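You operate a simulated robot arm through the tools that you are given. There is no shell and no other tool.

Carry out the task below with a simulated two-armed robot. There is one attempt and no reset: what you move stays moved.

JOB
Clamp the screen, shut its drawer, set angle HIGH and lower the squeegee.
Fine: both clamp knobs, before the drawer is shut.

Only the result counts: the job must be done as asked and must still hold three seconds after the hand-in. Knocking over, shifting, dropping, spilling or breaking anything else fails it.

ROBOT AND FRAMES
Two 7-joint arms with two-finger parallel grippers on one trunk that stands fixed in place. Base frame: the origin is at the foot of the trunk, x ahead of it, y to its left, z up; the work surface is at about z = 1.076. Units: m, rad, N and s.
The left shoulder is at [0.071, 0.156, 1.38], the right one opposite. Each reaches about 1.231 m from its shoulder. Payload 3.91 kg a hand.
The tool frame of a hand sits at the grasp point between the pads (the TCP): z along the fingers, y along the line on which they close. The tips reach 0.03 m beyond it. The gripper opens to 0.11 m. The fingers are 0.02 m wide and 0.01 m thick; the gripper's body (0.048 by 0.112 m) begins 0.055 m behind the TCP.
Orientation is that of the tool frame in the base frame, as a unit quaternion [w, x, y, z]. With the fingers straight down and closing along the base's y, the tool's x points along the base's -x, its y along +y and its z along -z.

CONTROLS
- The arms move only by the tool play_rows. It takes "left_moves", "right_moves" or both (then of equal length, played together; a hand with none holds still); each is a list of rows, each a list of 7 numbers: the turn, a rotation vector about the base's x, y, z in units of 90 degrees (1.0 is 90 degrees), then the shift along the base's x, y, z in units of 100 mm (1.0 is 100 mm), then the finger opening in cm, from 0 to 11. In form: [[ax, ay, az, dx, dy, dz, gripper], ...]. A call has 1 to 20 rows; each row is the pose to reach, as a shift and turn from the pose commanded when the call began. A call with a number of a shift or a turn outside -1 to 1 is refused whole. Each row takes 0.2 s and may step no farther than 0.05 m and 0.15 rad from the row before; otherwise, or with a gripper value out of range, the whole call is refused. A pose out of reach is approached as far as the arm can. The call stops where the force on the tool passes 40 N (or 10 N more than at its start, if that is more) or the arm is blocked; 0.2 s more then pass. Each finger travels about 0.108 m/s and halts on what it meets, pressing with about 36 N; the grip force reading is that of the motor and also rises with nothing between the fingers. The clock runs only during rows and for 0.2 s after the last one: add rows that repeat a pose to give the fingers time. The reply holds the time, the measured pose of the TCP, the force on the tool along the base axes, the opening and the grip force, in the units named above and with some noise, with the torque about the TCP (base axes, N m) and any sound that the robot's microphone picked up.
- Cameras (640 x 400 px; columns grow to the right, rows downward): "scene" is now at [0.1259, -0.0462, 1.612]; the picture's right is [-0.53, -0.85, 0.00], its down [-0.47, 0.29, -0.84] and it looks along [0.71, -0.44, -0.55] (base axes); focal length 214 px, centre (320, 200). "left" rides on the left gripper at [0.072, -0.017, -0.103] in its tool frame; the picture's right is [0.23, 0.97, 0.00], its down [-0.76, 0.18, -0.62] and it looks along [-0.61, 0.14, 0.78] (tool axes); focal length 222 px, centre (320, 200). "right" rides on the right gripper at [0.072, 0.017, -0.103] in its tool frame; the picture's right is [-0.23, 0.97, 0.00], its down [-0.76, -0.18, -0.62] and it looks along [-0.61, -0.14, 0.78] (tool axes); focal length 222 px, centre (320, 200). There is no depth. A picture from a camera that has moved, and an enlarged one, comes with that camera's place and axes in the base frame and with its lens.
- snapshot(camera): a new picture of that camera. It takes no simulated time.
- slide_trunk(by): slides the trunk up (or, below 0, down) by that many m; the arms and the scene camera ride with it, the base frame stays. It gives what a move gives, with no picture.
- turn_head(pan, tilt): turns the head with the scene camera to pan (to the left, within 1.501 rad either way) and tilt (down, from -0.506 to 1.204), counted from straight ahead of the robot. It gives what a move gives.
- inspect(camera, box): a new picture of the part [left, top, right, bottom] of that camera's present view, enlarged. It takes no simulated time.
- finish_job(): hands the job in; it is judged then, once.

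Nothing tells you positions but the pictures and the camera data. Unless the task says otherwise, let go and move clear before handing in.

The tools are called after "Request:" as name(argument=value, ...) on one line, values as JSON. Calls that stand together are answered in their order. play_rows: Moves the arms, as the interface text tells. Its arguments: {"type":"object","properties":{"left_moves":{"type":"array","items":{"type":"array","items":{"type":"number"}}},"right_moves":{"type":"array","items":{"type":"array","items":{"type":"number"}}}},"required":[]} The other tools are called the same way: slide_trunk (by) moves the trunk up or down; turn_head (pan, tilt) turns the head that bears the scene camera; snapshot (camera) takes a picture; inspect (camera, box) takes an enlarged picture of a part of a camera's view; finish_job () hands the job in.

At the start:

```text
time: 0.0
left_ee_pos: [0.8174, 0.0484, 1.5883]
left_tcp_rot: [0.0, 0.0, 1.0, 0.0]
left_contact_force: [0.6, 0.2, 0.4]
left_ft_torque: [0.0, 0.02, 0.01]
left_gripper_width: 0.1098
left_finger_force: 0.2
right_ee_pos: [0.3004, -0.3261, 1.5347]
right_tcp_rot: [0.0, -0.001, 1.0, 0.0]
right_contact_force: [0.2, -1.3, 0.2]
right_ft_torque: [-0.03, 0.01, 0.07]
right_gripper_width: 0.11
right_finger_force: 0.1
trunk travel left (down, up): [-0.825, 0.115]
head pan, tilt (commanded): [-0.56, 0.581]
```

scene: 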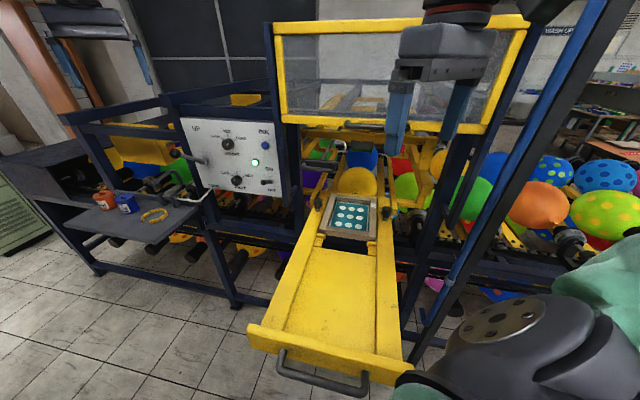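
right: 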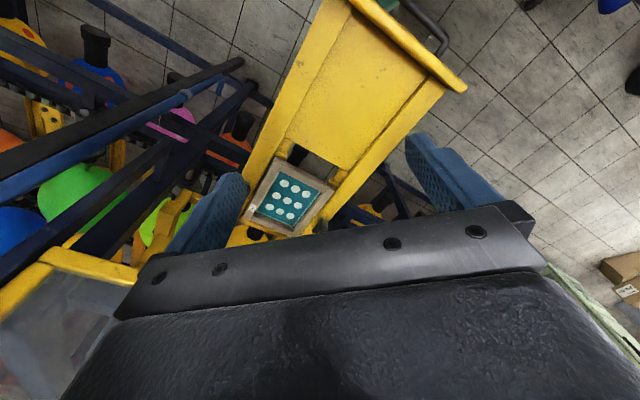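
left: 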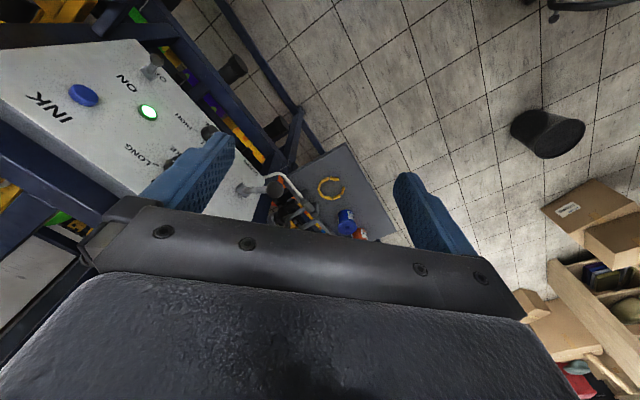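

I see a screen-printing machine with a yellow drawer pulled out holding a small framed screen, and a white control panel to the left. I'll look closer at the panel, the screen, and the clamp knobs first.

Request:
inspect(camera="scene", box=[160, 100, 320, 220])

Request:
inspect(camera="scene", box=[270, 130, 430, 260])

Request:
inspect(camera="scene", box=[240, 230, 440, 400])

Request:
inspect(camera="left", box=[0, 20, 300, 220])

Request:
inspect(camera="right", box=[200, 100, 400, 250])

```text
3.33 times, centred on (240, 160) of scene
camera zoom: at [0.1259, -0.0462, 1.612], right [-0.53, -0.85, 0.0], down [-0.47, 0.29, -0.84], along [0.71, -0.44, -0.55], focal length 715 px, centre (587, 333)
```

zoom: 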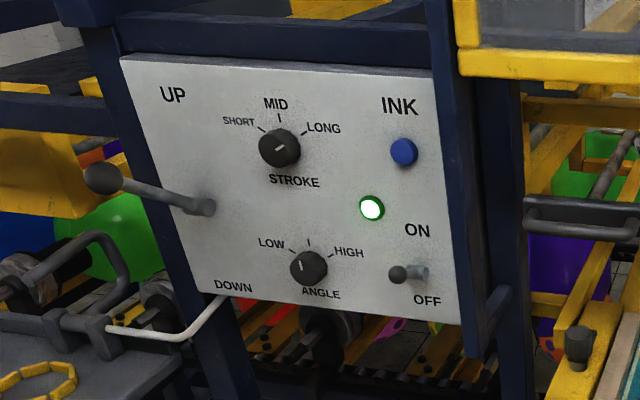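

```text
3.08 times, centred on (350, 195) of scene
camera zoom: at [0.1259, -0.0462, 1.612], right [-0.53, -0.85, 0.0], down [-0.47, 0.29, -0.84], along [0.71, -0.44, -0.55], focal length 660 px, centre (228, 215)
```

zoom: 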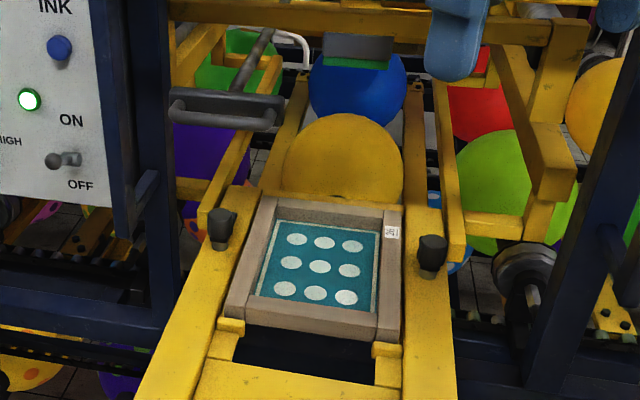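

```text
2.35 times, centred on (340, 315) of scene
camera zoom: at [0.1259, -0.0462, 1.612], right [-0.53, -0.85, 0.0], down [-0.47, 0.29, -0.84], along [0.71, -0.44, -0.55], focal length 505 px, centre (273, -71)
```

zoom: 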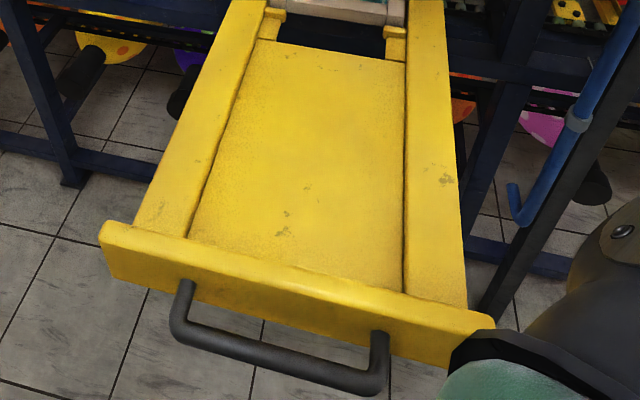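

```text
2.00 times, centred on (150, 120) of left
camera zoom: at [0.7458, 0.0302, 1.6917], right [-0.23, 0.97, 0.0], down [0.76, 0.18, 0.62], along [0.61, 0.14, -0.78], focal length 444 px, centre (660, 360)
```

zoom: 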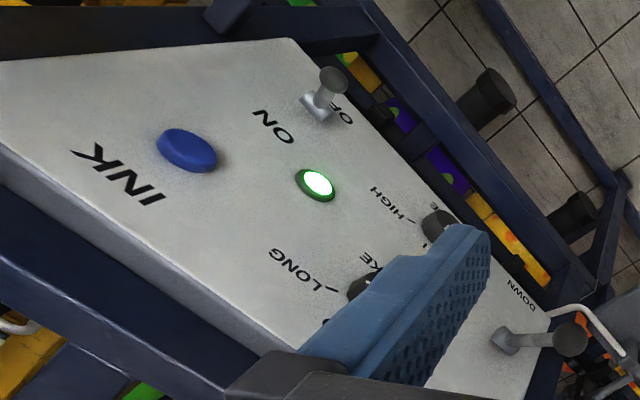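

```text
2.67 times, centred on (300, 175) of right
camera zoom: at [0.2284, -0.309, 1.6393], right [0.23, 0.97, 0.0], down [0.76, -0.18, 0.62], along [0.61, -0.14, -0.78], focal length 592 px, centre (373, 267)
```

zoom: 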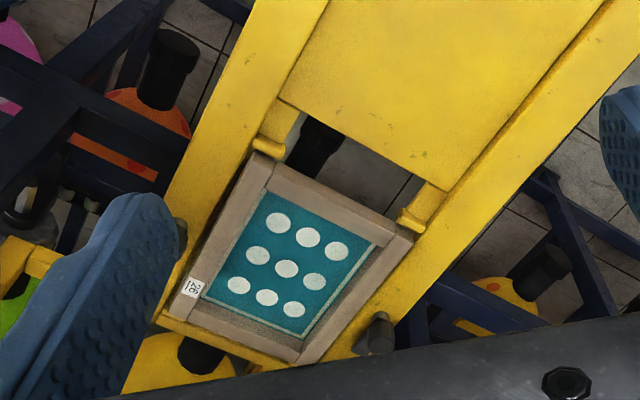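

The panel is a vertical plate facing the robot's left-front at roughly x≈1.0, y≈-0.2, z≈1.27, and the drawer runs out toward the robot with black clamp knobs beside the screen. I'll zoom in on each control before moving.

Request:
inspect(camera="scene", box=[215, 120, 255, 145])

Request:
inspect(camera="scene", box=[217, 165, 257, 195])

Request:
inspect(camera="scene", box=[170, 130, 230, 180])

Request:
inspect(camera="scene", box=[300, 185, 400, 240])

Request:
inspect(camera="scene", box=[280, 120, 400, 200])

```text
16.00 times, centred on (235, 132) of scene
camera zoom: at [0.1259, -0.0462, 1.612], right [-0.53, -0.85, 0.0], down [-0.47, 0.29, -0.84], along [0.71, -0.44, -0.55], focal length 3432 px, centre (1680, 1280)
```

zoom: 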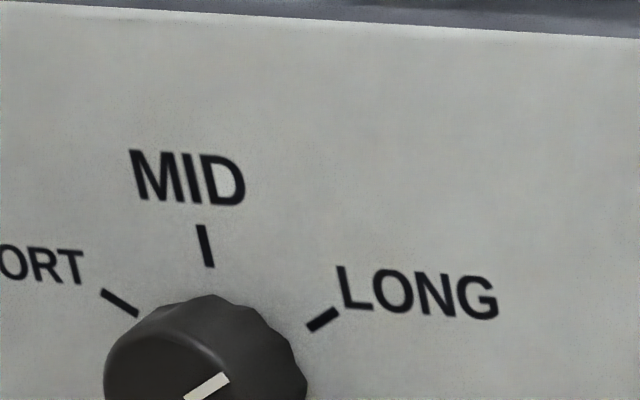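

```text
13.33 times, centred on (237, 180) of scene
camera zoom: at [0.1259, -0.0462, 1.612], right [-0.53, -0.85, 0.0], down [-0.47, 0.29, -0.84], along [0.71, -0.44, -0.55], focal length 2860 px, centre (1427, 467)
```

zoom: 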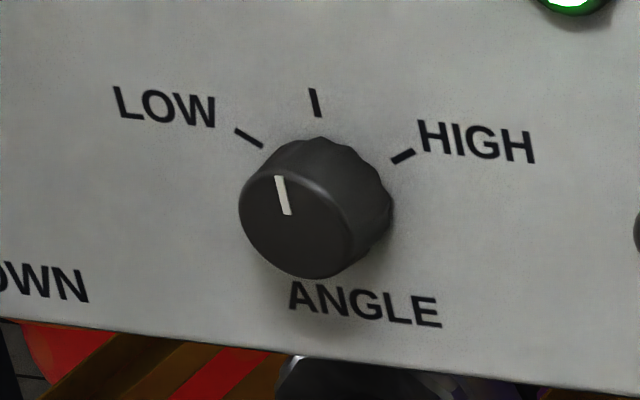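

```text
8.00 times, centred on (200, 155) of scene
camera zoom: at [0.1259, -0.0462, 1.612], right [-0.53, -0.85, 0.0], down [-0.47, 0.29, -0.84], along [0.71, -0.44, -0.55], focal length 1716 px, centre (1280, 560)
```

zoom: 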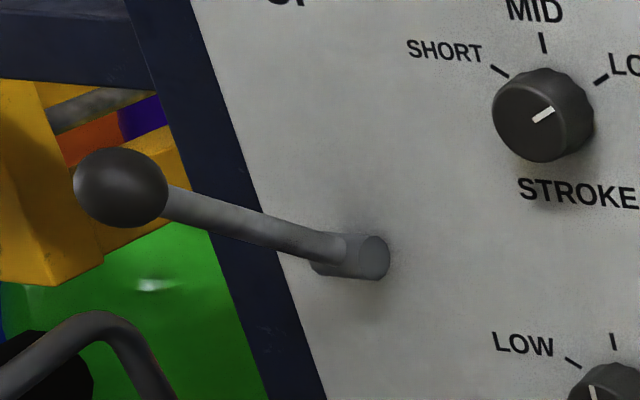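

```text
6.40 times, centred on (350, 212) of scene
camera zoom: at [0.1259, -0.0462, 1.612], right [-0.53, -0.85, 0.0], down [-0.47, 0.29, -0.84], along [0.71, -0.44, -0.55], focal length 1373 px, centre (128, 120)
```

zoom: 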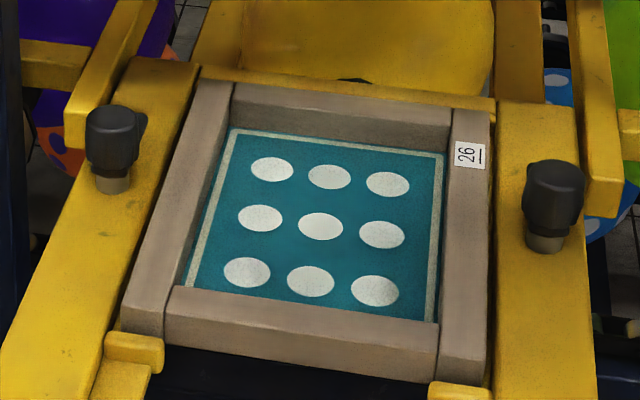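

```text
5.00 times, centred on (340, 160) of scene
camera zoom: at [0.1259, -0.0462, 1.612], right [-0.53, -0.85, 0.0], down [-0.47, 0.29, -0.84], along [0.71, -0.44, -0.55], focal length 1072 px, centre (220, 400)
```

zoom: 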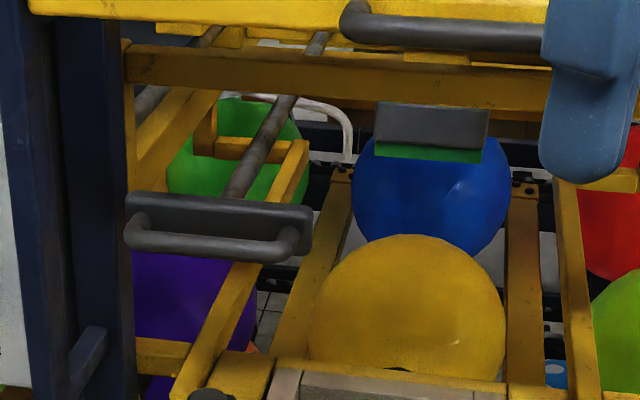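

The clamp knobs are T-shaped black heads on short posts at both sides of the screen; the ANGLE knob points at the middle tick, and the squeegee lever is a ball-ended rod in the UP position. I'll raise the trunk a little for a second viewpoint so I can triangulate the hood and the drawer.

Request:
slide_trunk(by=0.1)

Request:
snapshot(camera="scene")

Request:
snapshot(camera="right")

Request:
snapshot(camera="left")

```text
time: 1.3
left_ee_pos: [0.8178, 0.0479, 1.6876]
left_tcp_rot: [0.001, 0.0, 1.0, 0.001]
left_contact_force: [-0.3, 1.1, -0.2]
left_ft_torque: [0.0, -0.01, 0.01]
left_gripper_width: 0.1101
left_finger_force: 0.0
right_ee_pos: [0.3015, -0.3268, 1.6349]
right_tcp_rot: [0.0, 0.0, 1.0, 0.0]
right_contact_force: [0.7, 0.3, -0.1]
right_ft_torque: [0.03, 0.01, 0.0]
right_gripper_width: 0.1099
right_finger_force: 0.0
trunk travel left (down, up): [-0.925, 0.015]
head pan, tilt (commanded): [-0.56, 0.581]
```

```text
taken
camera scene: at [0.126, -0.0462, 1.7119], right [-0.53, -0.85, 0.0], down [-0.47, 0.29, -0.84], along [0.71, -0.44, -0.55], focal length 214 px, centre (320, 200)
```

scene: 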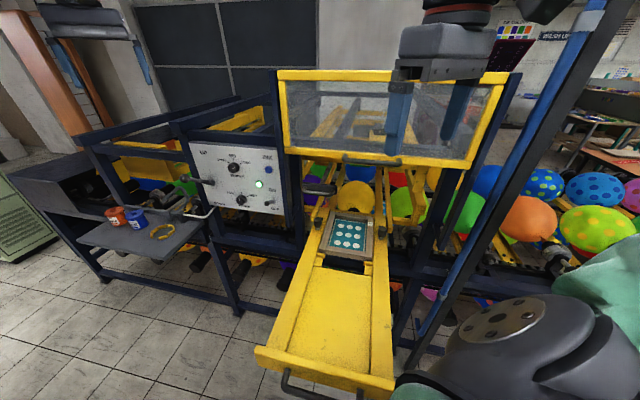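

```text
taken
camera right: at [0.2284, -0.309, 1.7391], right [0.23, 0.97, 0.0], down [0.76, -0.18, 0.62], along [0.61, -0.14, -0.78], focal length 222 px, centre (320, 200)
```

right: 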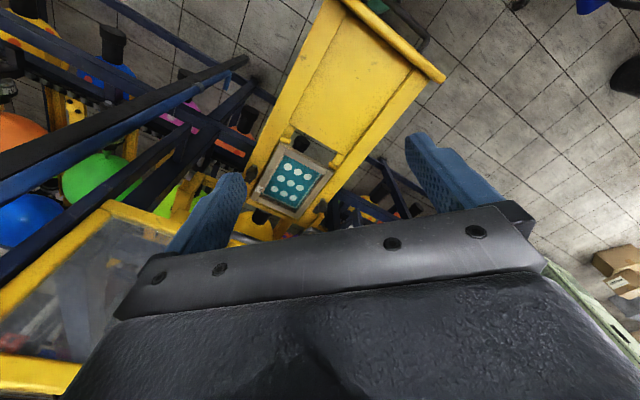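

```text
taken
camera left: at [0.7459, 0.0302, 1.7915], right [-0.23, 0.97, 0.0], down [0.76, 0.18, 0.62], along [0.61, 0.14, -0.78], focal length 222 px, centre (320, 200)
```

left: 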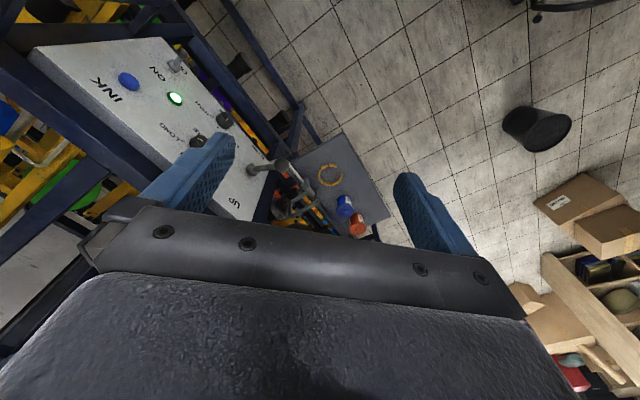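

Raised by 0.1 m I can now see the hood's full front frame. I'll take enlarged views from this height, then go back down and take the same ones for parallax.

Request:
inspect(camera="scene", box=[270, 60, 400, 180])

Request:
inspect(camera="scene", box=[400, 100, 530, 220])

Request:
inspect(camera="scene", box=[300, 190, 400, 270])

Request:
inspect(camera="scene", box=[240, 300, 420, 400])

Request:
inspect(camera="scene", box=[170, 130, 300, 220])

Request:
inspect(camera="right", box=[220, 130, 360, 240])

Request:
inspect(camera="left", box=[20, 20, 300, 240])

```text
3.33 times, centred on (335, 120) of scene
camera zoom: at [0.126, -0.0462, 1.7119], right [-0.53, -0.85, 0.0], down [-0.47, 0.29, -0.84], along [0.71, -0.44, -0.55], focal length 715 px, centre (270, 467)
```

zoom: 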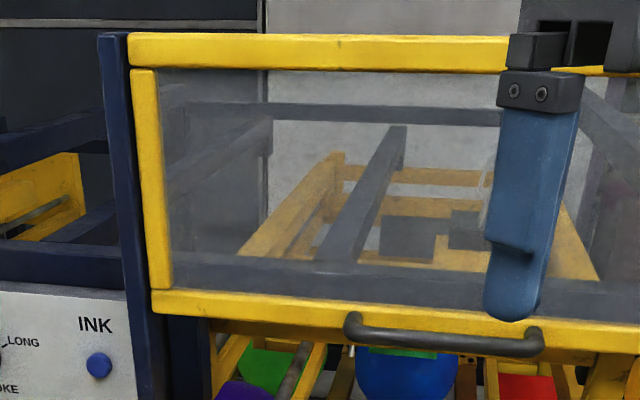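

```text
3.33 times, centred on (465, 160) of scene
camera zoom: at [0.126, -0.0462, 1.7119], right [-0.53, -0.85, 0.0], down [-0.47, 0.29, -0.84], along [0.71, -0.44, -0.55], focal length 715 px, centre (-163, 333)
```

zoom: 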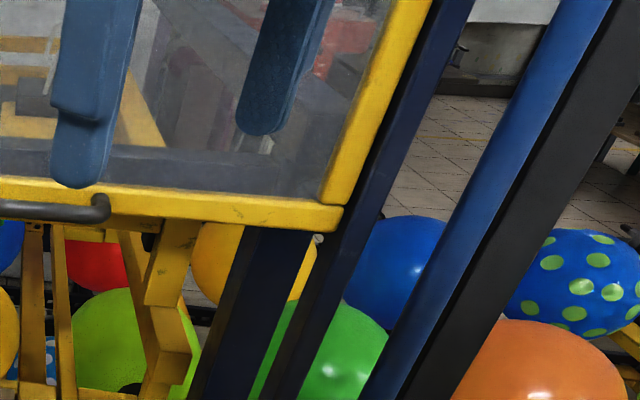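

```text
5.00 times, centred on (350, 230) of scene
camera zoom: at [0.126, -0.0462, 1.7119], right [-0.53, -0.85, 0.0], down [-0.47, 0.29, -0.84], along [0.71, -0.44, -0.55], focal length 1072 px, centre (170, 50)
```

zoom: 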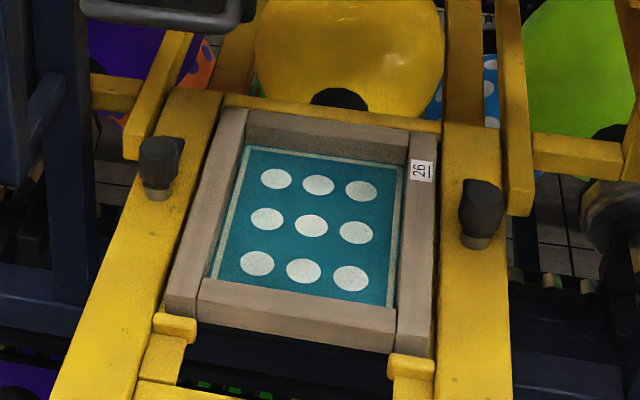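

```text
3.56 times, centred on (330, 350) of scene
camera zoom: at [0.126, -0.0462, 1.7119], right [-0.53, -0.85, 0.0], down [-0.47, 0.29, -0.84], along [0.71, -0.44, -0.55], focal length 763 px, centre (284, -333)
```

zoom: 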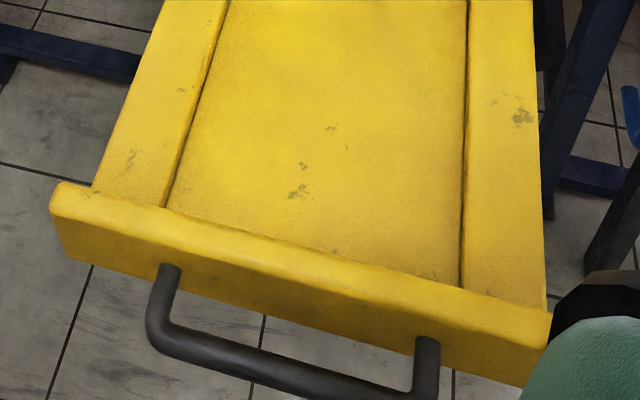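

```text
4.44 times, centred on (235, 175) of scene
camera zoom: at [0.126, -0.0462, 1.7119], right [-0.53, -0.85, 0.0], down [-0.47, 0.29, -0.84], along [0.71, -0.44, -0.55], focal length 953 px, centre (698, 311)
```

zoom: 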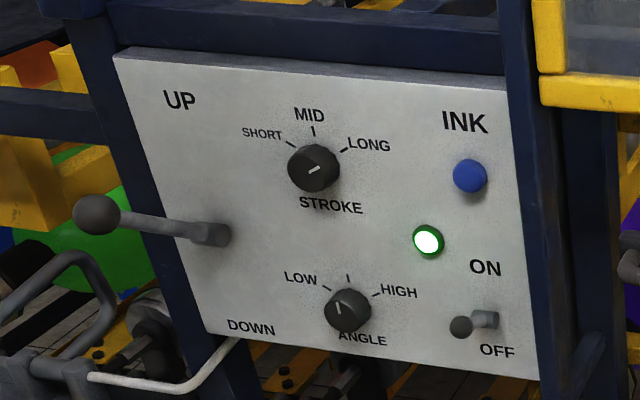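

```text
3.64 times, centred on (290, 185) of right
camera zoom: at [0.2284, -0.309, 1.7391], right [0.23, 0.97, 0.0], down [0.76, -0.18, 0.62], along [0.61, -0.14, -0.78], focal length 808 px, centre (429, 254)
```

zoom: 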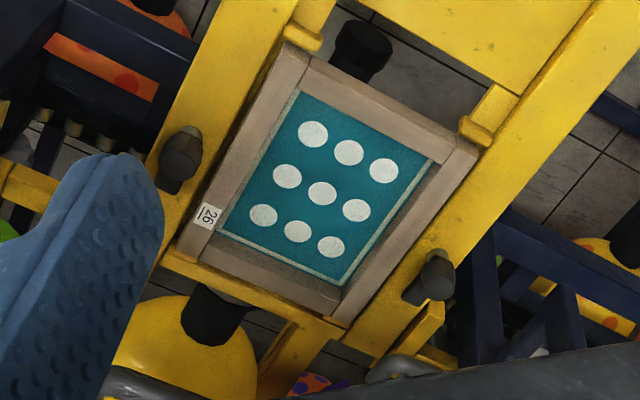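

```text
1.82 times, centred on (160, 130) of left
camera zoom: at [0.7459, 0.0302, 1.7915], right [-0.23, 0.97, 0.0], down [0.76, 0.18, 0.62], along [0.61, 0.14, -0.78], focal length 404 px, centre (611, 327)
```

zoom: 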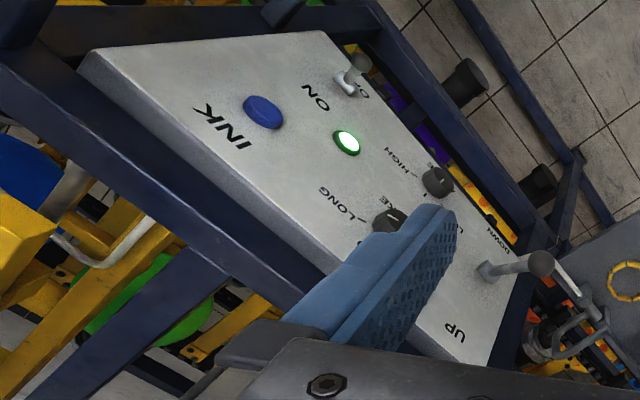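

The hood front sits about 10 cm in front of the panel plane with its bottom at z≈1.45, so the clamp knobs (about [0.736,-0.42,1.12] and [0.56,-0.62,1.11]) lie slightly beneath it, with a rod handle above the left one. I'll tilt the right hand 45° and bring it in from the front to look at the left knob.

Request:
play_rows(right_moves=[[-0.0183, -0.0477, -0.0441, 0.2515, 0.0718, -0.262, 11], [-0.0366, -0.0954, -0.0882, 0.503, 0.1436, -0.524, 11], [-0.0548, -0.1431, -0.1323, 0.7545, 0.2154, -0.786, 11], [-0.0731, -0.1908, -0.1764, 0.9, 0.2872, -1.0, 11], [-0.0914, -0.2386, -0.2205, 0.95, 0.359, -1.0, 11], [-0.1097, -0.2863, -0.2646, 1.0, 0.4308, -1.0, 11], [-0.128, -0.334, -0.3087, 1.0, 0.5026, -1.0, 11], [-0.1462, -0.3817, -0.3528, 1.0, 0.5744, -1.0, 11], [-0.1645, -0.4294, -0.3969, 1.0, 0.6462, -1.0, 11], [-0.1828, -0.4771, -0.441, 1.0, 0.718, -1.0, 11]])

Request:
snapshot(camera="right")

Request:
snapshot(camera="scene")

```text
time: 3.5
left_ee_pos: [0.8218, 0.0469, 1.6871]
left_tcp_rot: [0.0, 0.0, 1.0, 0.0]
left_contact_force: [-0.5, 0.6, 0.4]
left_ft_torque: [0.01, 0.01, 0.01]
left_gripper_width: 0.11
left_finger_force: 0.0
right_ee_pos: [0.4719, -0.2354, 1.5838]
right_tcp_rot: [0.355, 0.331, 0.863, -0.137]
right_contact_force: [1.1, 0.8, -0.4]
right_ft_torque: [0.02, 0.01, -0.03]
right_gripper_width: 0.1099
right_finger_force: 0.1
right hand out of reach, approached as far as the arm can: row 2, 3, 4, 5, 6, 7, 8, 9, 10
trunk travel left (down, up): [-0.925, 0.015]
head pan, tilt (commanded): [-0.56, 0.581]
```

```text
taken
camera right: at [0.3909, -0.1386, 1.6071], right [0.77, 0.62, 0.16], down [-0.04, -0.2, 0.98], along [0.63, -0.76, -0.13], focal length 222 px, centre (320, 200)
```

right: 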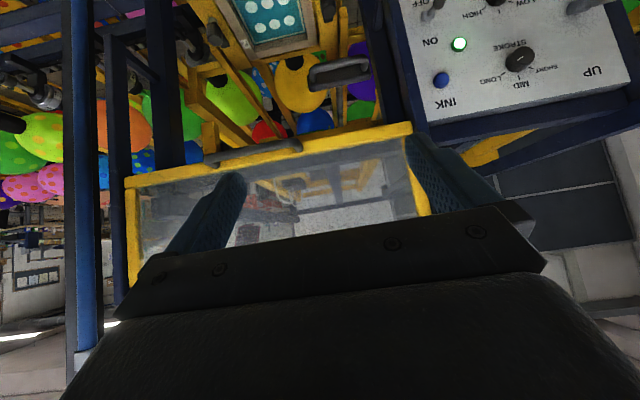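

```text
taken
camera scene: at [0.1288, -0.046, 1.7118], right [-0.53, -0.85, 0.0], down [-0.47, 0.29, -0.83], along [0.71, -0.44, -0.55], focal length 214 px, centre (320, 200)
```

scene: 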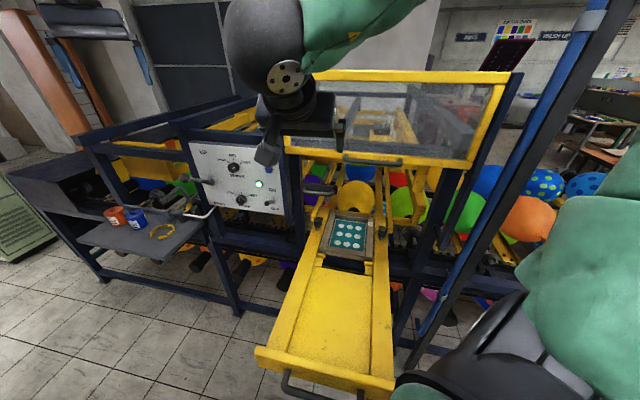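

The arm was too folded to reach that pose, but the orientation is right, and I can see the hood, rod handle, screen and panel from the right hand (picture upside-down). I'll move farther forward and down toward the left clamp knob in a clear region in front of the hood.

Request:
play_rows(right_moves=[[0, 0, 0, 0.34, -0.04, -0.2, 11], [0, 0, 0, 0.68, -0.08, -0.5, 11], [0, 0, 0, 1.0, -0.1, -0.8, 11], [0, 0, 0, 1.0, -0.15, -1.0, 11]])

Request:
snapshot(camera="right")

```text
time: 4.5
left_ee_pos: [0.8167, 0.0459, 1.6901]
left_tcp_rot: [0.0, 0.0, 1.0, 0.0]
left_contact_force: [-0.3, 0.1, 0.6]
left_ft_torque: [-0.03, -0.01, 0.01]
left_gripper_width: 0.1098
left_finger_force: 0.0
right_ee_pos: [0.564, -0.2511, 1.4863]
right_tcp_rot: [0.358, 0.33, 0.863, -0.135]
right_contact_force: [-0.3, 0.7, 0.1]
right_ft_torque: [0.01, -0.01, 0.05]
right_gripper_width: 0.1101
right_finger_force: 0.0
trunk travel left (down, up): [-0.925, 0.015]
head pan, tilt (commanded): [-0.56, 0.581]
```

```text
taken
camera right: at [0.4823, -0.1538, 1.5086], right [0.77, 0.62, 0.16], down [-0.05, -0.2, 0.98], along [0.64, -0.76, -0.12], focal length 222 px, centre (320, 200)
```

right: 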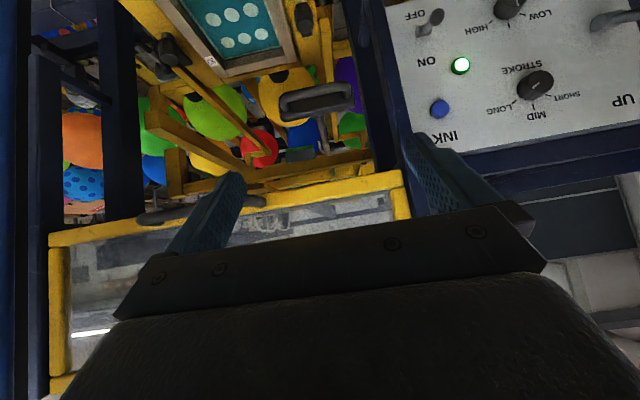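

The right hand is now in front of the hood, at about [0.56,-0.25,1.49]. I'll lower it toward the left clamp knob.

Request:
play_rows(right_moves=[[0, 0, 0, 0.1, -0.1, -0.4, 11], [0, 0, 0, 0.2, -0.2, -0.7, 11], [0, 0, 0, 0.3, -0.3, -1.0, 11]])

Request:
play_rows(right_moves=[[0, 0, 0, 0.1, -0.1, -0.4, 11], [0, 0, 0, 0.2, -0.2, -0.8, 11]])

Request:
snapshot(camera="right")

Request:
snapshot(camera="scene")

```text
time: 5.3
left_ee_pos: [0.8182, 0.0482, 1.6886]
left_tcp_rot: [0.0, -0.001, 1.0, 0.0]
left_contact_force: [0.4, -0.2, -0.3]
left_ft_torque: [0.03, 0.01, 0.02]
left_gripper_width: 0.1096
left_finger_force: 0.1
right_ee_pos: [0.5944, -0.2809, 1.3842]
right_tcp_rot: [0.357, 0.33, 0.863, -0.137]
right_contact_force: [0.4, 0.1, -0.7]
right_ft_torque: [0.01, -0.02, -0.01]
right_gripper_width: 0.1099
right_finger_force: 0.1
trunk travel left (down, up): [-0.925, 0.015]
head pan, tilt (commanded): [-0.56, 0.581]
```

```text
time: 5.9
left_ee_pos: [0.8214, 0.0462, 1.6863]
left_tcp_rot: [-0.002, -0.001, 1.0, 0.001]
left_contact_force: [0.1, 0.4, -0.2]
left_ft_torque: [0.01, 0.02, 0.03]
left_gripper_width: 0.1098
left_finger_force: 0.1
right_ee_pos: [0.6195, -0.3014, 1.3048]
right_tcp_rot: [0.357, 0.33, 0.863, -0.136]
right_contact_force: [0.3, 0.5, -0.3]
right_ft_torque: [0.01, 0.01, 0.02]
right_gripper_width: 0.11
right_finger_force: 0.0
trunk travel left (down, up): [-0.925, 0.015]
head pan, tilt (commanded): [-0.56, 0.581]
```

```text
taken
camera right: at [0.5376, -0.2057, 1.327], right [0.77, 0.62, 0.16], down [-0.04, -0.2, 0.98], along [0.64, -0.76, -0.13], focal length 222 px, centre (320, 200)
```

right: 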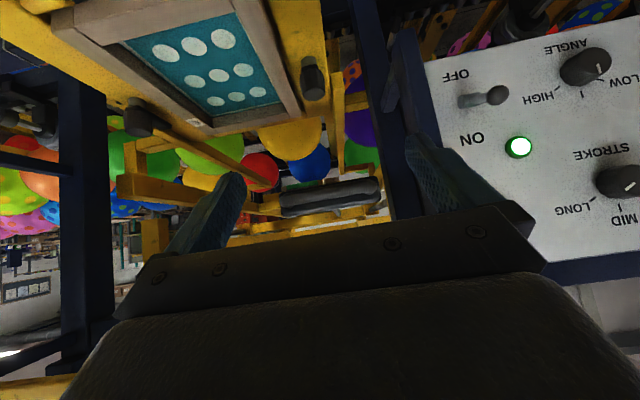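

```text
taken
camera scene: at [0.1295, -0.0475, 1.7117], right [-0.53, -0.85, 0.0], down [-0.47, 0.29, -0.83], along [0.71, -0.44, -0.55], focal length 214 px, centre (320, 200)
```

scene: 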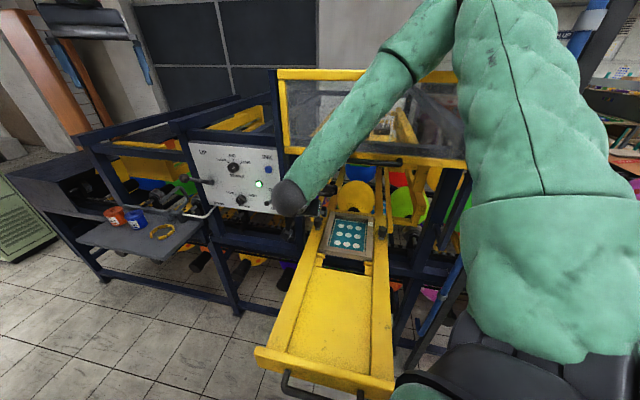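

I can now see both clamp knobs in the right camera. I'll enlarge them.

Request:
inspect(camera="right", box=[90, 40, 350, 200])

Request:
inspect(camera="right", box=[280, 40, 350, 110])

Request:
inspect(camera="right", box=[100, 80, 190, 150])

Request:
inspect(camera="right", box=[430, 20, 640, 170])

```text
2.46 times, centred on (220, 120) of right
camera zoom: at [0.5376, -0.2057, 1.327], right [0.77, 0.62, 0.16], down [-0.04, -0.2, 0.98], along [0.64, -0.76, -0.13], focal length 547 px, centre (566, 397)
```

zoom: 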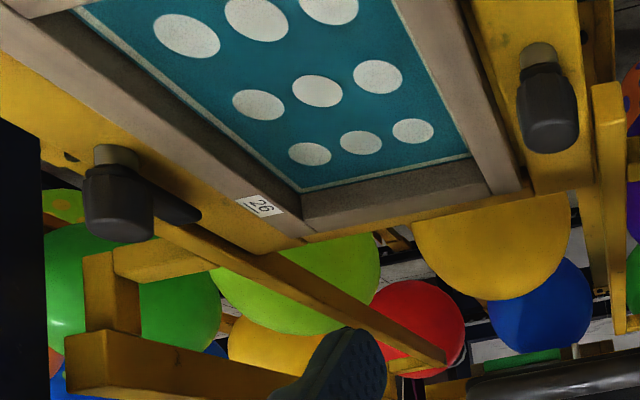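

```text
5.71 times, centred on (315, 75) of right
camera zoom: at [0.5376, -0.2057, 1.327], right [0.77, 0.62, 0.16], down [-0.04, -0.2, 0.98], along [0.64, -0.76, -0.13], focal length 1269 px, centre (349, 914)
```

zoom: 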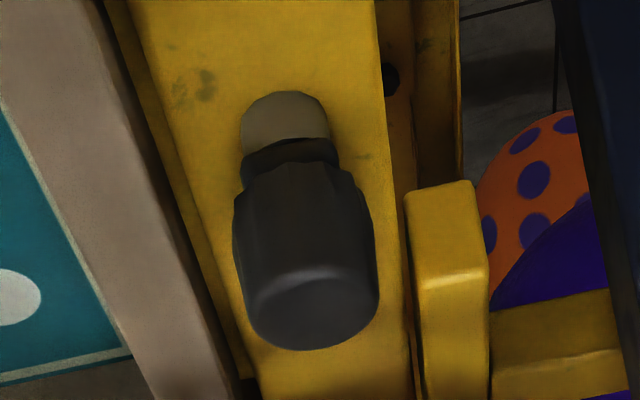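

```text
5.71 times, centred on (145, 115) of right
camera zoom: at [0.5376, -0.2057, 1.327], right [0.77, 0.62, 0.16], down [-0.04, -0.2, 0.98], along [0.64, -0.76, -0.13], focal length 1269 px, centre (1320, 686)
```

zoom: 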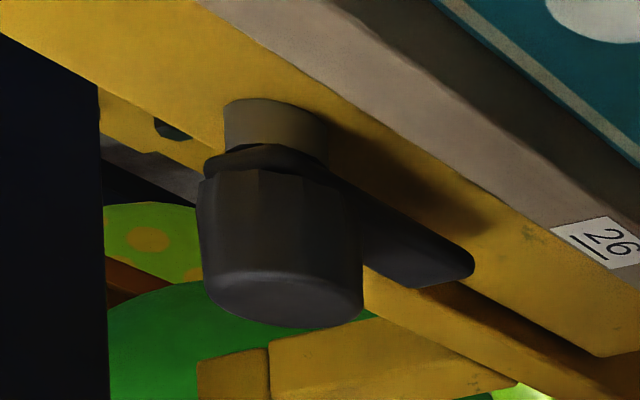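

```text
2.67 times, centred on (535, 95) of right
camera zoom: at [0.5376, -0.2057, 1.327], right [0.77, 0.62, 0.16], down [-0.04, -0.2, 0.98], along [0.64, -0.76, -0.13], focal length 592 px, centre (-253, 480)
```

zoom: 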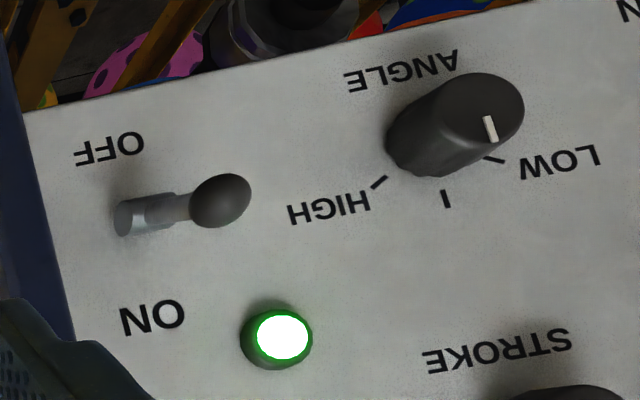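

The clamps are cylindrical knobs with a black tongue underneath, now pointing back into the machine, so each tongue must swing 90° inward over the wooden frame. I'll bring the right hand in front of the left knob for a close look.

Request:
play_rows(right_moves=[[0, 0, 0, 0, 0, -0.35, 7], [0, 0, 0, 0, 0, -0.7, 7], [0, 0, 0, 0, 0, -1.0, 7], [0, 0, 0, 0.2, -0.22, -1.0, 7], [0, 0, 0, 0.4, -0.44, -1.0, 7]])

Request:
snapshot(camera="right")

Request:
inspect(camera="right", box=[220, 40, 400, 160])

```text
time: 7.1
left_ee_pos: [0.8196, 0.0472, 1.6874]
left_tcp_rot: [-0.001, 0.0, 1.0, 0.0]
left_contact_force: [0.3, 0.0, -0.1]
left_ft_torque: [-0.01, 0.04, -0.01]
left_gripper_width: 0.1099
left_finger_force: 0.0
right_ee_pos: [0.6578, -0.3441, 1.205]
right_tcp_rot: [0.357, 0.33, 0.863, -0.137]
right_contact_force: [0.2, 0.2, 0.0]
right_ft_torque: [-0.01, 0.02, -0.02]
right_gripper_width: 0.0699
right_finger_force: 0.0
trunk travel left (down, up): [-0.925, 0.015]
head pan, tilt (commanded): [-0.56, 0.581]
```

```text
taken
camera right: at [0.5764, -0.2485, 1.2288], right [0.77, 0.62, 0.16], down [-0.04, -0.2, 0.98], along [0.64, -0.76, -0.13], focal length 222 px, centre (320, 200)
```

right: 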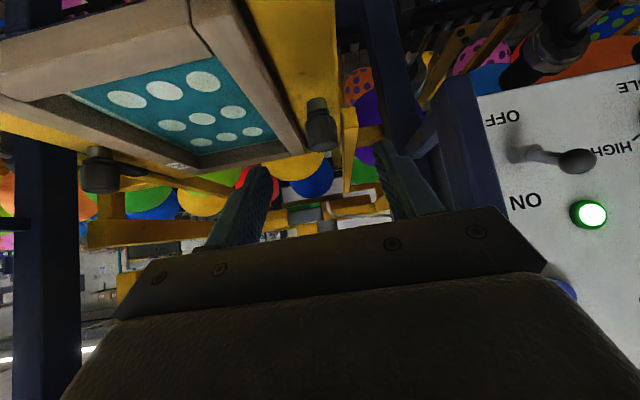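

```text
3.33 times, centred on (310, 100) of right
camera zoom: at [0.5764, -0.2485, 1.2288], right [0.77, 0.62, 0.16], down [-0.04, -0.2, 0.98], along [0.64, -0.76, -0.13], focal length 740 px, centre (353, 533)
```

zoom: 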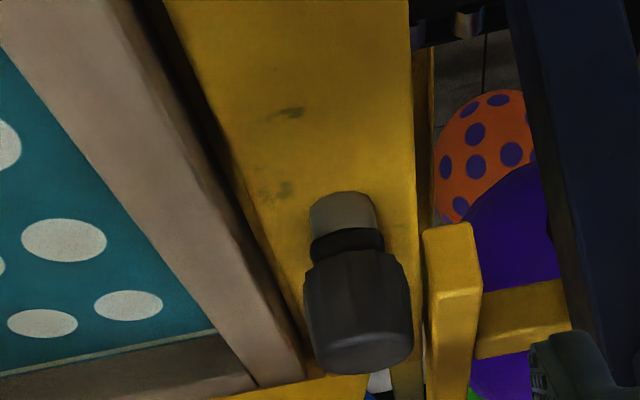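

The left clamp knob sits at about [0.739,-0.422] with its head from z≈1.105 to 1.137; the rod handle is 16 cm above it, so the tilted approach is right. I'll turn the hand to a heading 25° to the left of the drawer axis and stand off 9 cm from the knob.

Request:
play_rows(right_moves=[[0, 0, 0.069, 0.051, -0.148, -0.034, 6], [0, 0, 0.138, 0.102, -0.297, -0.067, 6], [0, 0, 0.207, 0.152, -0.445, -0.1, 6], [0, 0, 0.2756, 0.203, -0.593, -0.134, 6], [0, 0, 0.2756, 0.203, -0.593, -0.134, 6]])

Request:
snapshot(camera="right")

Request:
inspect(camera="right", box=[240, 60, 420, 190])

Request:
snapshot(camera="scene")

```text
time: 8.3
left_ee_pos: [0.8169, 0.05, 1.6893]
left_tcp_rot: [0.0, 0.0, 1.0, -0.002]
left_contact_force: [-0.5, -0.3, -0.7]
left_ft_torque: [0.02, 0.0, -0.01]
left_gripper_width: 0.1103
left_finger_force: 0.1
right_ee_pos: [0.6738, -0.3993, 1.1936]
right_tcp_rot: [0.379, 0.137, 0.913, -0.058]
right_contact_force: [0.6, -0.3, 0.2]
right_ft_torque: [-0.02, 0.01, -0.01]
right_gripper_width: 0.0599
right_finger_force: 0.0
trunk travel left (down, up): [-0.925, 0.015]
head pan, tilt (commanded): [-0.56, 0.581]
```

```text
taken
camera right: at [0.561, -0.3473, 1.2162], right [0.44, 0.88, 0.16], down [0.04, -0.2, 0.98], along [0.9, -0.42, -0.12], focal length 222 px, centre (320, 200)
```

right: 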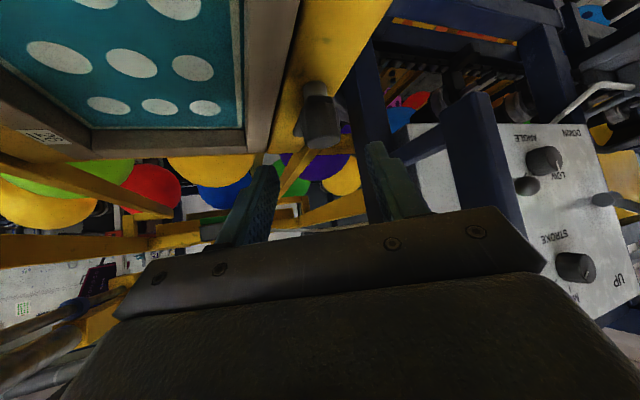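

```text
3.08 times, centred on (330, 125) of right
camera zoom: at [0.561, -0.3473, 1.2162], right [0.44, 0.88, 0.16], down [0.04, -0.2, 0.98], along [0.9, -0.42, -0.12], focal length 684 px, centre (289, 431)
```

zoom: 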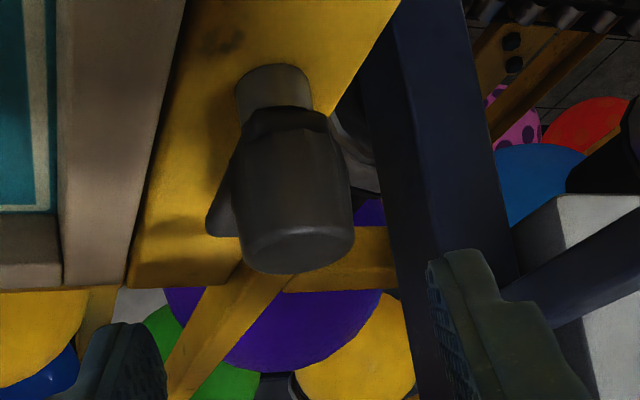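

```text
taken
camera scene: at [0.1247, -0.0435, 1.7121], right [-0.53, -0.85, 0.0], down [-0.47, 0.29, -0.84], along [0.71, -0.45, -0.55], focal length 214 px, centre (320, 200)
```

scene: 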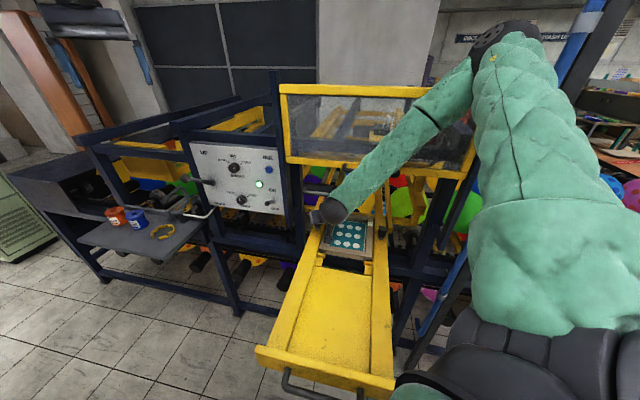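

The knob's tongue points back into the machine, and the hand is laterally aligned to within a few millimetres. I'll advance along the tool axis so the open fingers straddle the knob head.

Request:
play_rows(right_moves=[[0, 0, 0, 0.137, -0.04, -0.146, 6], [0, 0, 0, 0.275, -0.08, -0.293, 6], [0, 0, 0, 0.412, -0.121, -0.439, 6], [0, 0, 0, 0.549, -0.161, -0.585, 6], [0, 0, 0, 0.549, -0.161, -0.585, 6]])

Request:
snapshot(camera="right")

Request:
inspect(camera="right", box=[220, 100, 420, 240])

```text
time: 9.7
left_ee_pos: [0.8011, 0.0512, 1.695]
left_tcp_rot: [0.004, 0.003, 1.0, -0.003]
left_contact_force: [1.6, 0.4, -0.1]
left_ft_torque: [-0.01, 0.16, -0.02]
left_gripper_width: 0.1099
left_finger_force: 0.1
right_ee_pos: [0.7028, -0.3963, 1.1425]
right_tcp_rot: [0.372, 0.128, 0.918, -0.049]
right_contact_force: [-0.7, 0.5, -3.0]
right_ft_torque: [-0.01, -0.13, 0.0]
right_gripper_width: 0.06
right_finger_force: 0.0
trunk travel left (down, up): [-0.925, 0.015]
head pan, tilt (commanded): [-0.56, 0.581]
stopped in row 5 (right hand): the arm was blocked; the commanded pose is now the measured one
```

```text
taken
camera right: at [0.588, -0.3472, 1.1661], right [0.42, 0.89, 0.16], down [0.06, -0.21, 0.98], along [0.91, -0.4, -0.14], focal length 222 px, centre (320, 200)
```

right: 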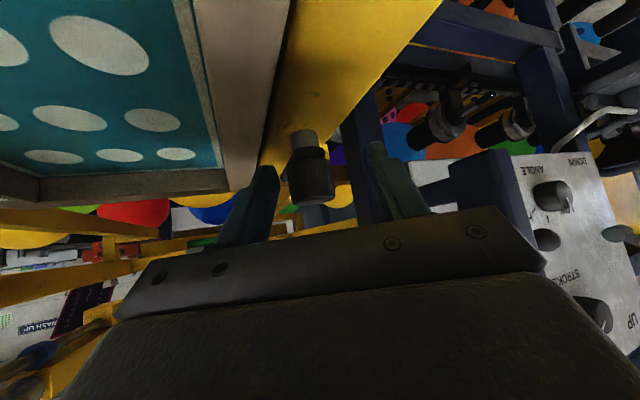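

```text
2.86 times, centred on (320, 170) of right
camera zoom: at [0.588, -0.3472, 1.1661], right [0.42, 0.89, 0.16], down [0.06, -0.21, 0.98], along [0.91, -0.4, -0.14], focal length 635 px, centre (320, 286)
```

zoom: 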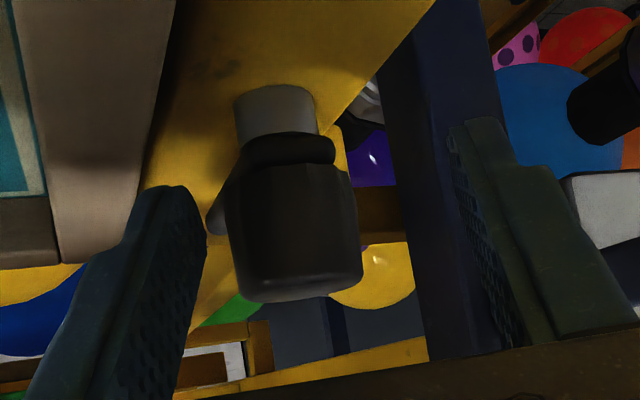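

The arm reports being blocked about 3 cm short, though the tool itself feels almost no force, so some other part of the arm has likely met something. I'll look before moving again.

Request:
snapshot(camera="scene")

Request:
snapshot(camera="left")

Request:
inspect(camera="scene", box=[400, 0, 640, 200])

Request:
inspect(camera="scene", box=[270, 120, 400, 250])

```text
taken
camera scene: at [0.0558, -0.0359, 1.7139], right [-0.62, -0.78, 0.0], down [-0.42, 0.33, -0.84], along [0.66, -0.53, -0.54], focal length 214 px, centre (320, 200)
```

scene: 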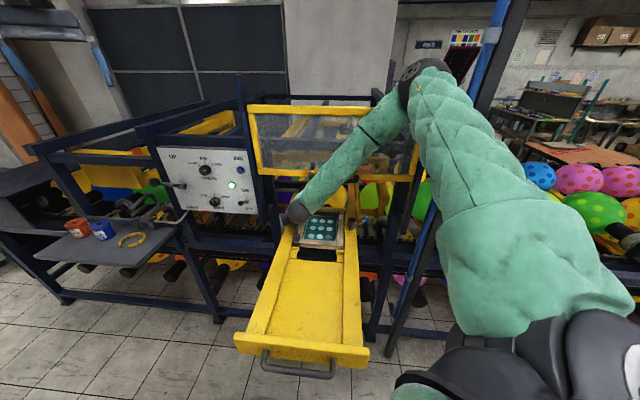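

```text
taken
camera left: at [0.7291, 0.034, 1.7979], right [-0.22, 0.98, -0.01], down [0.76, 0.18, 0.63], along [0.61, 0.13, -0.78], focal length 222 px, centre (320, 200)
```

left: 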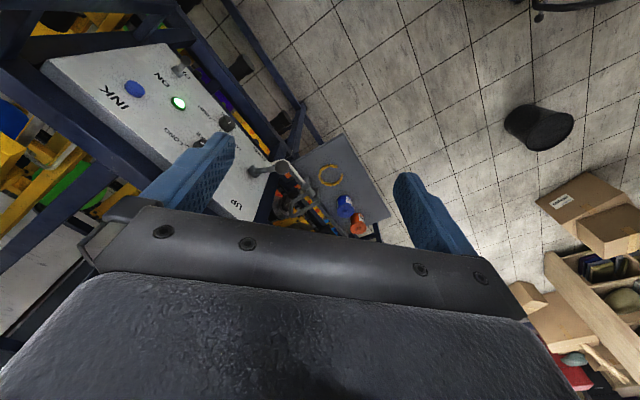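

```text
2.00 times, centred on (520, 100) of scene
camera zoom: at [0.0558, -0.0359, 1.7139], right [-0.62, -0.78, 0.0], down [-0.42, 0.33, -0.84], along [0.66, -0.53, -0.54], focal length 429 px, centre (-80, 400)
```

zoom: 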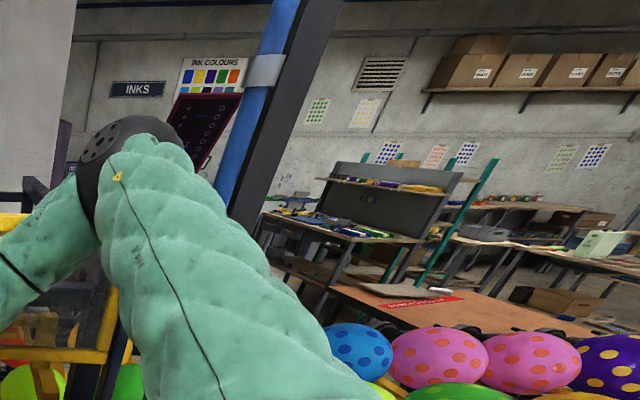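

```text
3.08 times, centred on (335, 185) of scene
camera zoom: at [0.0558, -0.0359, 1.7139], right [-0.62, -0.78, 0.0], down [-0.42, 0.33, -0.84], along [0.66, -0.53, -0.54], focal length 660 px, centre (274, 246)
```

zoom: 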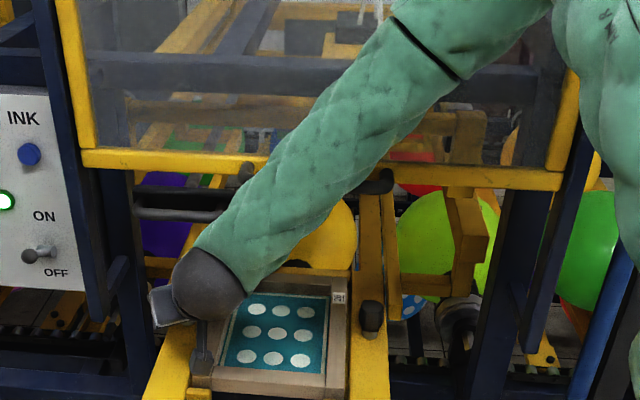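

The scene camera itself shifted back about 7 cm, so the trunk or head was pushed by the arm's reaction. I'll hold still for a moment and see whether it recovers.

Request:
play_rows(right_moves=[[0, 0, 0, 0, 0, 0, 6], [0, 0, 0, 0, 0, 0, 6]])

Request:
snapshot(camera="scene")

```text
time: 10.1
left_ee_pos: [0.8008, 0.1372, 1.7307]
left_tcp_rot: [0.024, -0.057, 0.998, -0.009]
left_contact_force: [0.0, 0.4, 2.7]
left_ft_torque: [0.01, -0.02, -0.01]
left_gripper_width: 0.11
left_finger_force: 0.1
right_ee_pos: [0.7299, -0.3577, 1.2219]
right_tcp_rot: [0.382, 0.057, 0.922, 0.01]
right_contact_force: [-0.1, 0.8, 0.2]
right_ft_torque: [-0.01, 0.05, -0.03]
right_gripper_width: 0.0602
right_finger_force: 0.2
trunk travel left (down, up): [-0.925, 0.015]
head pan, tilt (commanded): [-0.56, 0.581]
stopped in row 1 (right hand): the arm was blocked; the commanded pose is now the measured one
```

```text
taken
camera scene: at [-0.0198, -0.0783, 1.7258], right [-0.66, -0.75, -0.03], down [-0.35, 0.34, -0.87], along [0.66, -0.57, -0.49], focal length 214 px, centre (320, 200)
```

scene: 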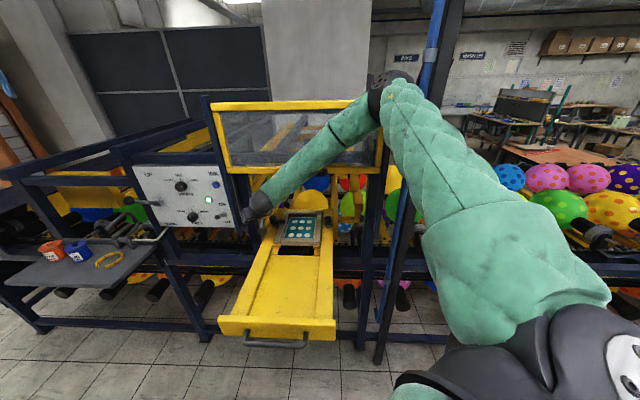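

The trunk is still swaying back, with both hands drifting though neither tool feels force. I'll hold again and track the drift.

Request:
play_rows(right_moves=[[0, 0, 0, 0, 0, 0, 6]], left_moves=[[0, 0, 0, 0, 0, 0, 11]])

Request:
snapshot(camera="scene")

Request:
snapshot(camera="right")

```text
time: 10.4
left_ee_pos: [0.8268, 0.3123, 1.6414]
left_tcp_rot: [-0.009, -0.084, 0.996, 0.025]
left_contact_force: [-1.1, -5.8, 3.1]
left_ft_torque: [0.48, -0.17, -0.04]
left_gripper_width: 0.1101
left_finger_force: 0.2
right_ee_pos: [0.7363, -0.2812, 1.2848]
right_tcp_rot: [0.37, -0.028, 0.919, 0.131]
right_contact_force: [-36.0, -38.9, 45.3]
right_ft_torque: [-2.3, -0.68, -2.46]
right_gripper_width: 0.0739
right_finger_force: 12.4
trunk travel left (down, up): [-0.925, 0.015]
head pan, tilt (commanded): [-0.56, 0.581]
stopped in row 1 (right hand): the arm was blocked; the commanded pose is now the measured one
```

```text
taken
camera scene: at [-0.06, -0.0845, 1.73], right [-0.64, -0.76, -0.05], down [-0.34, 0.34, -0.88], along [0.69, -0.55, -0.47], focal length 214 px, centre (320, 200)
```

scene: 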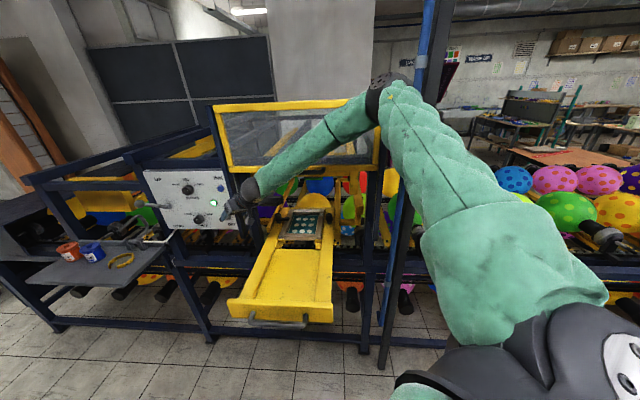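

```text
taken
camera right: at [0.6123, -0.2883, 1.3108], right [0.02, 0.93, 0.37], down [0.16, -0.37, 0.92], along [0.99, 0.04, -0.15], focal length 222 px, centre (320, 200)
```

right: 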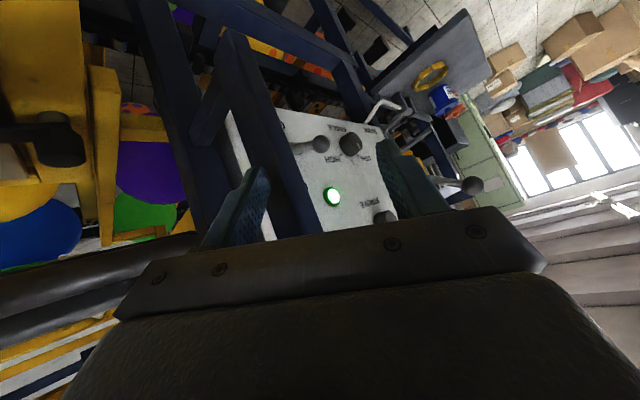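

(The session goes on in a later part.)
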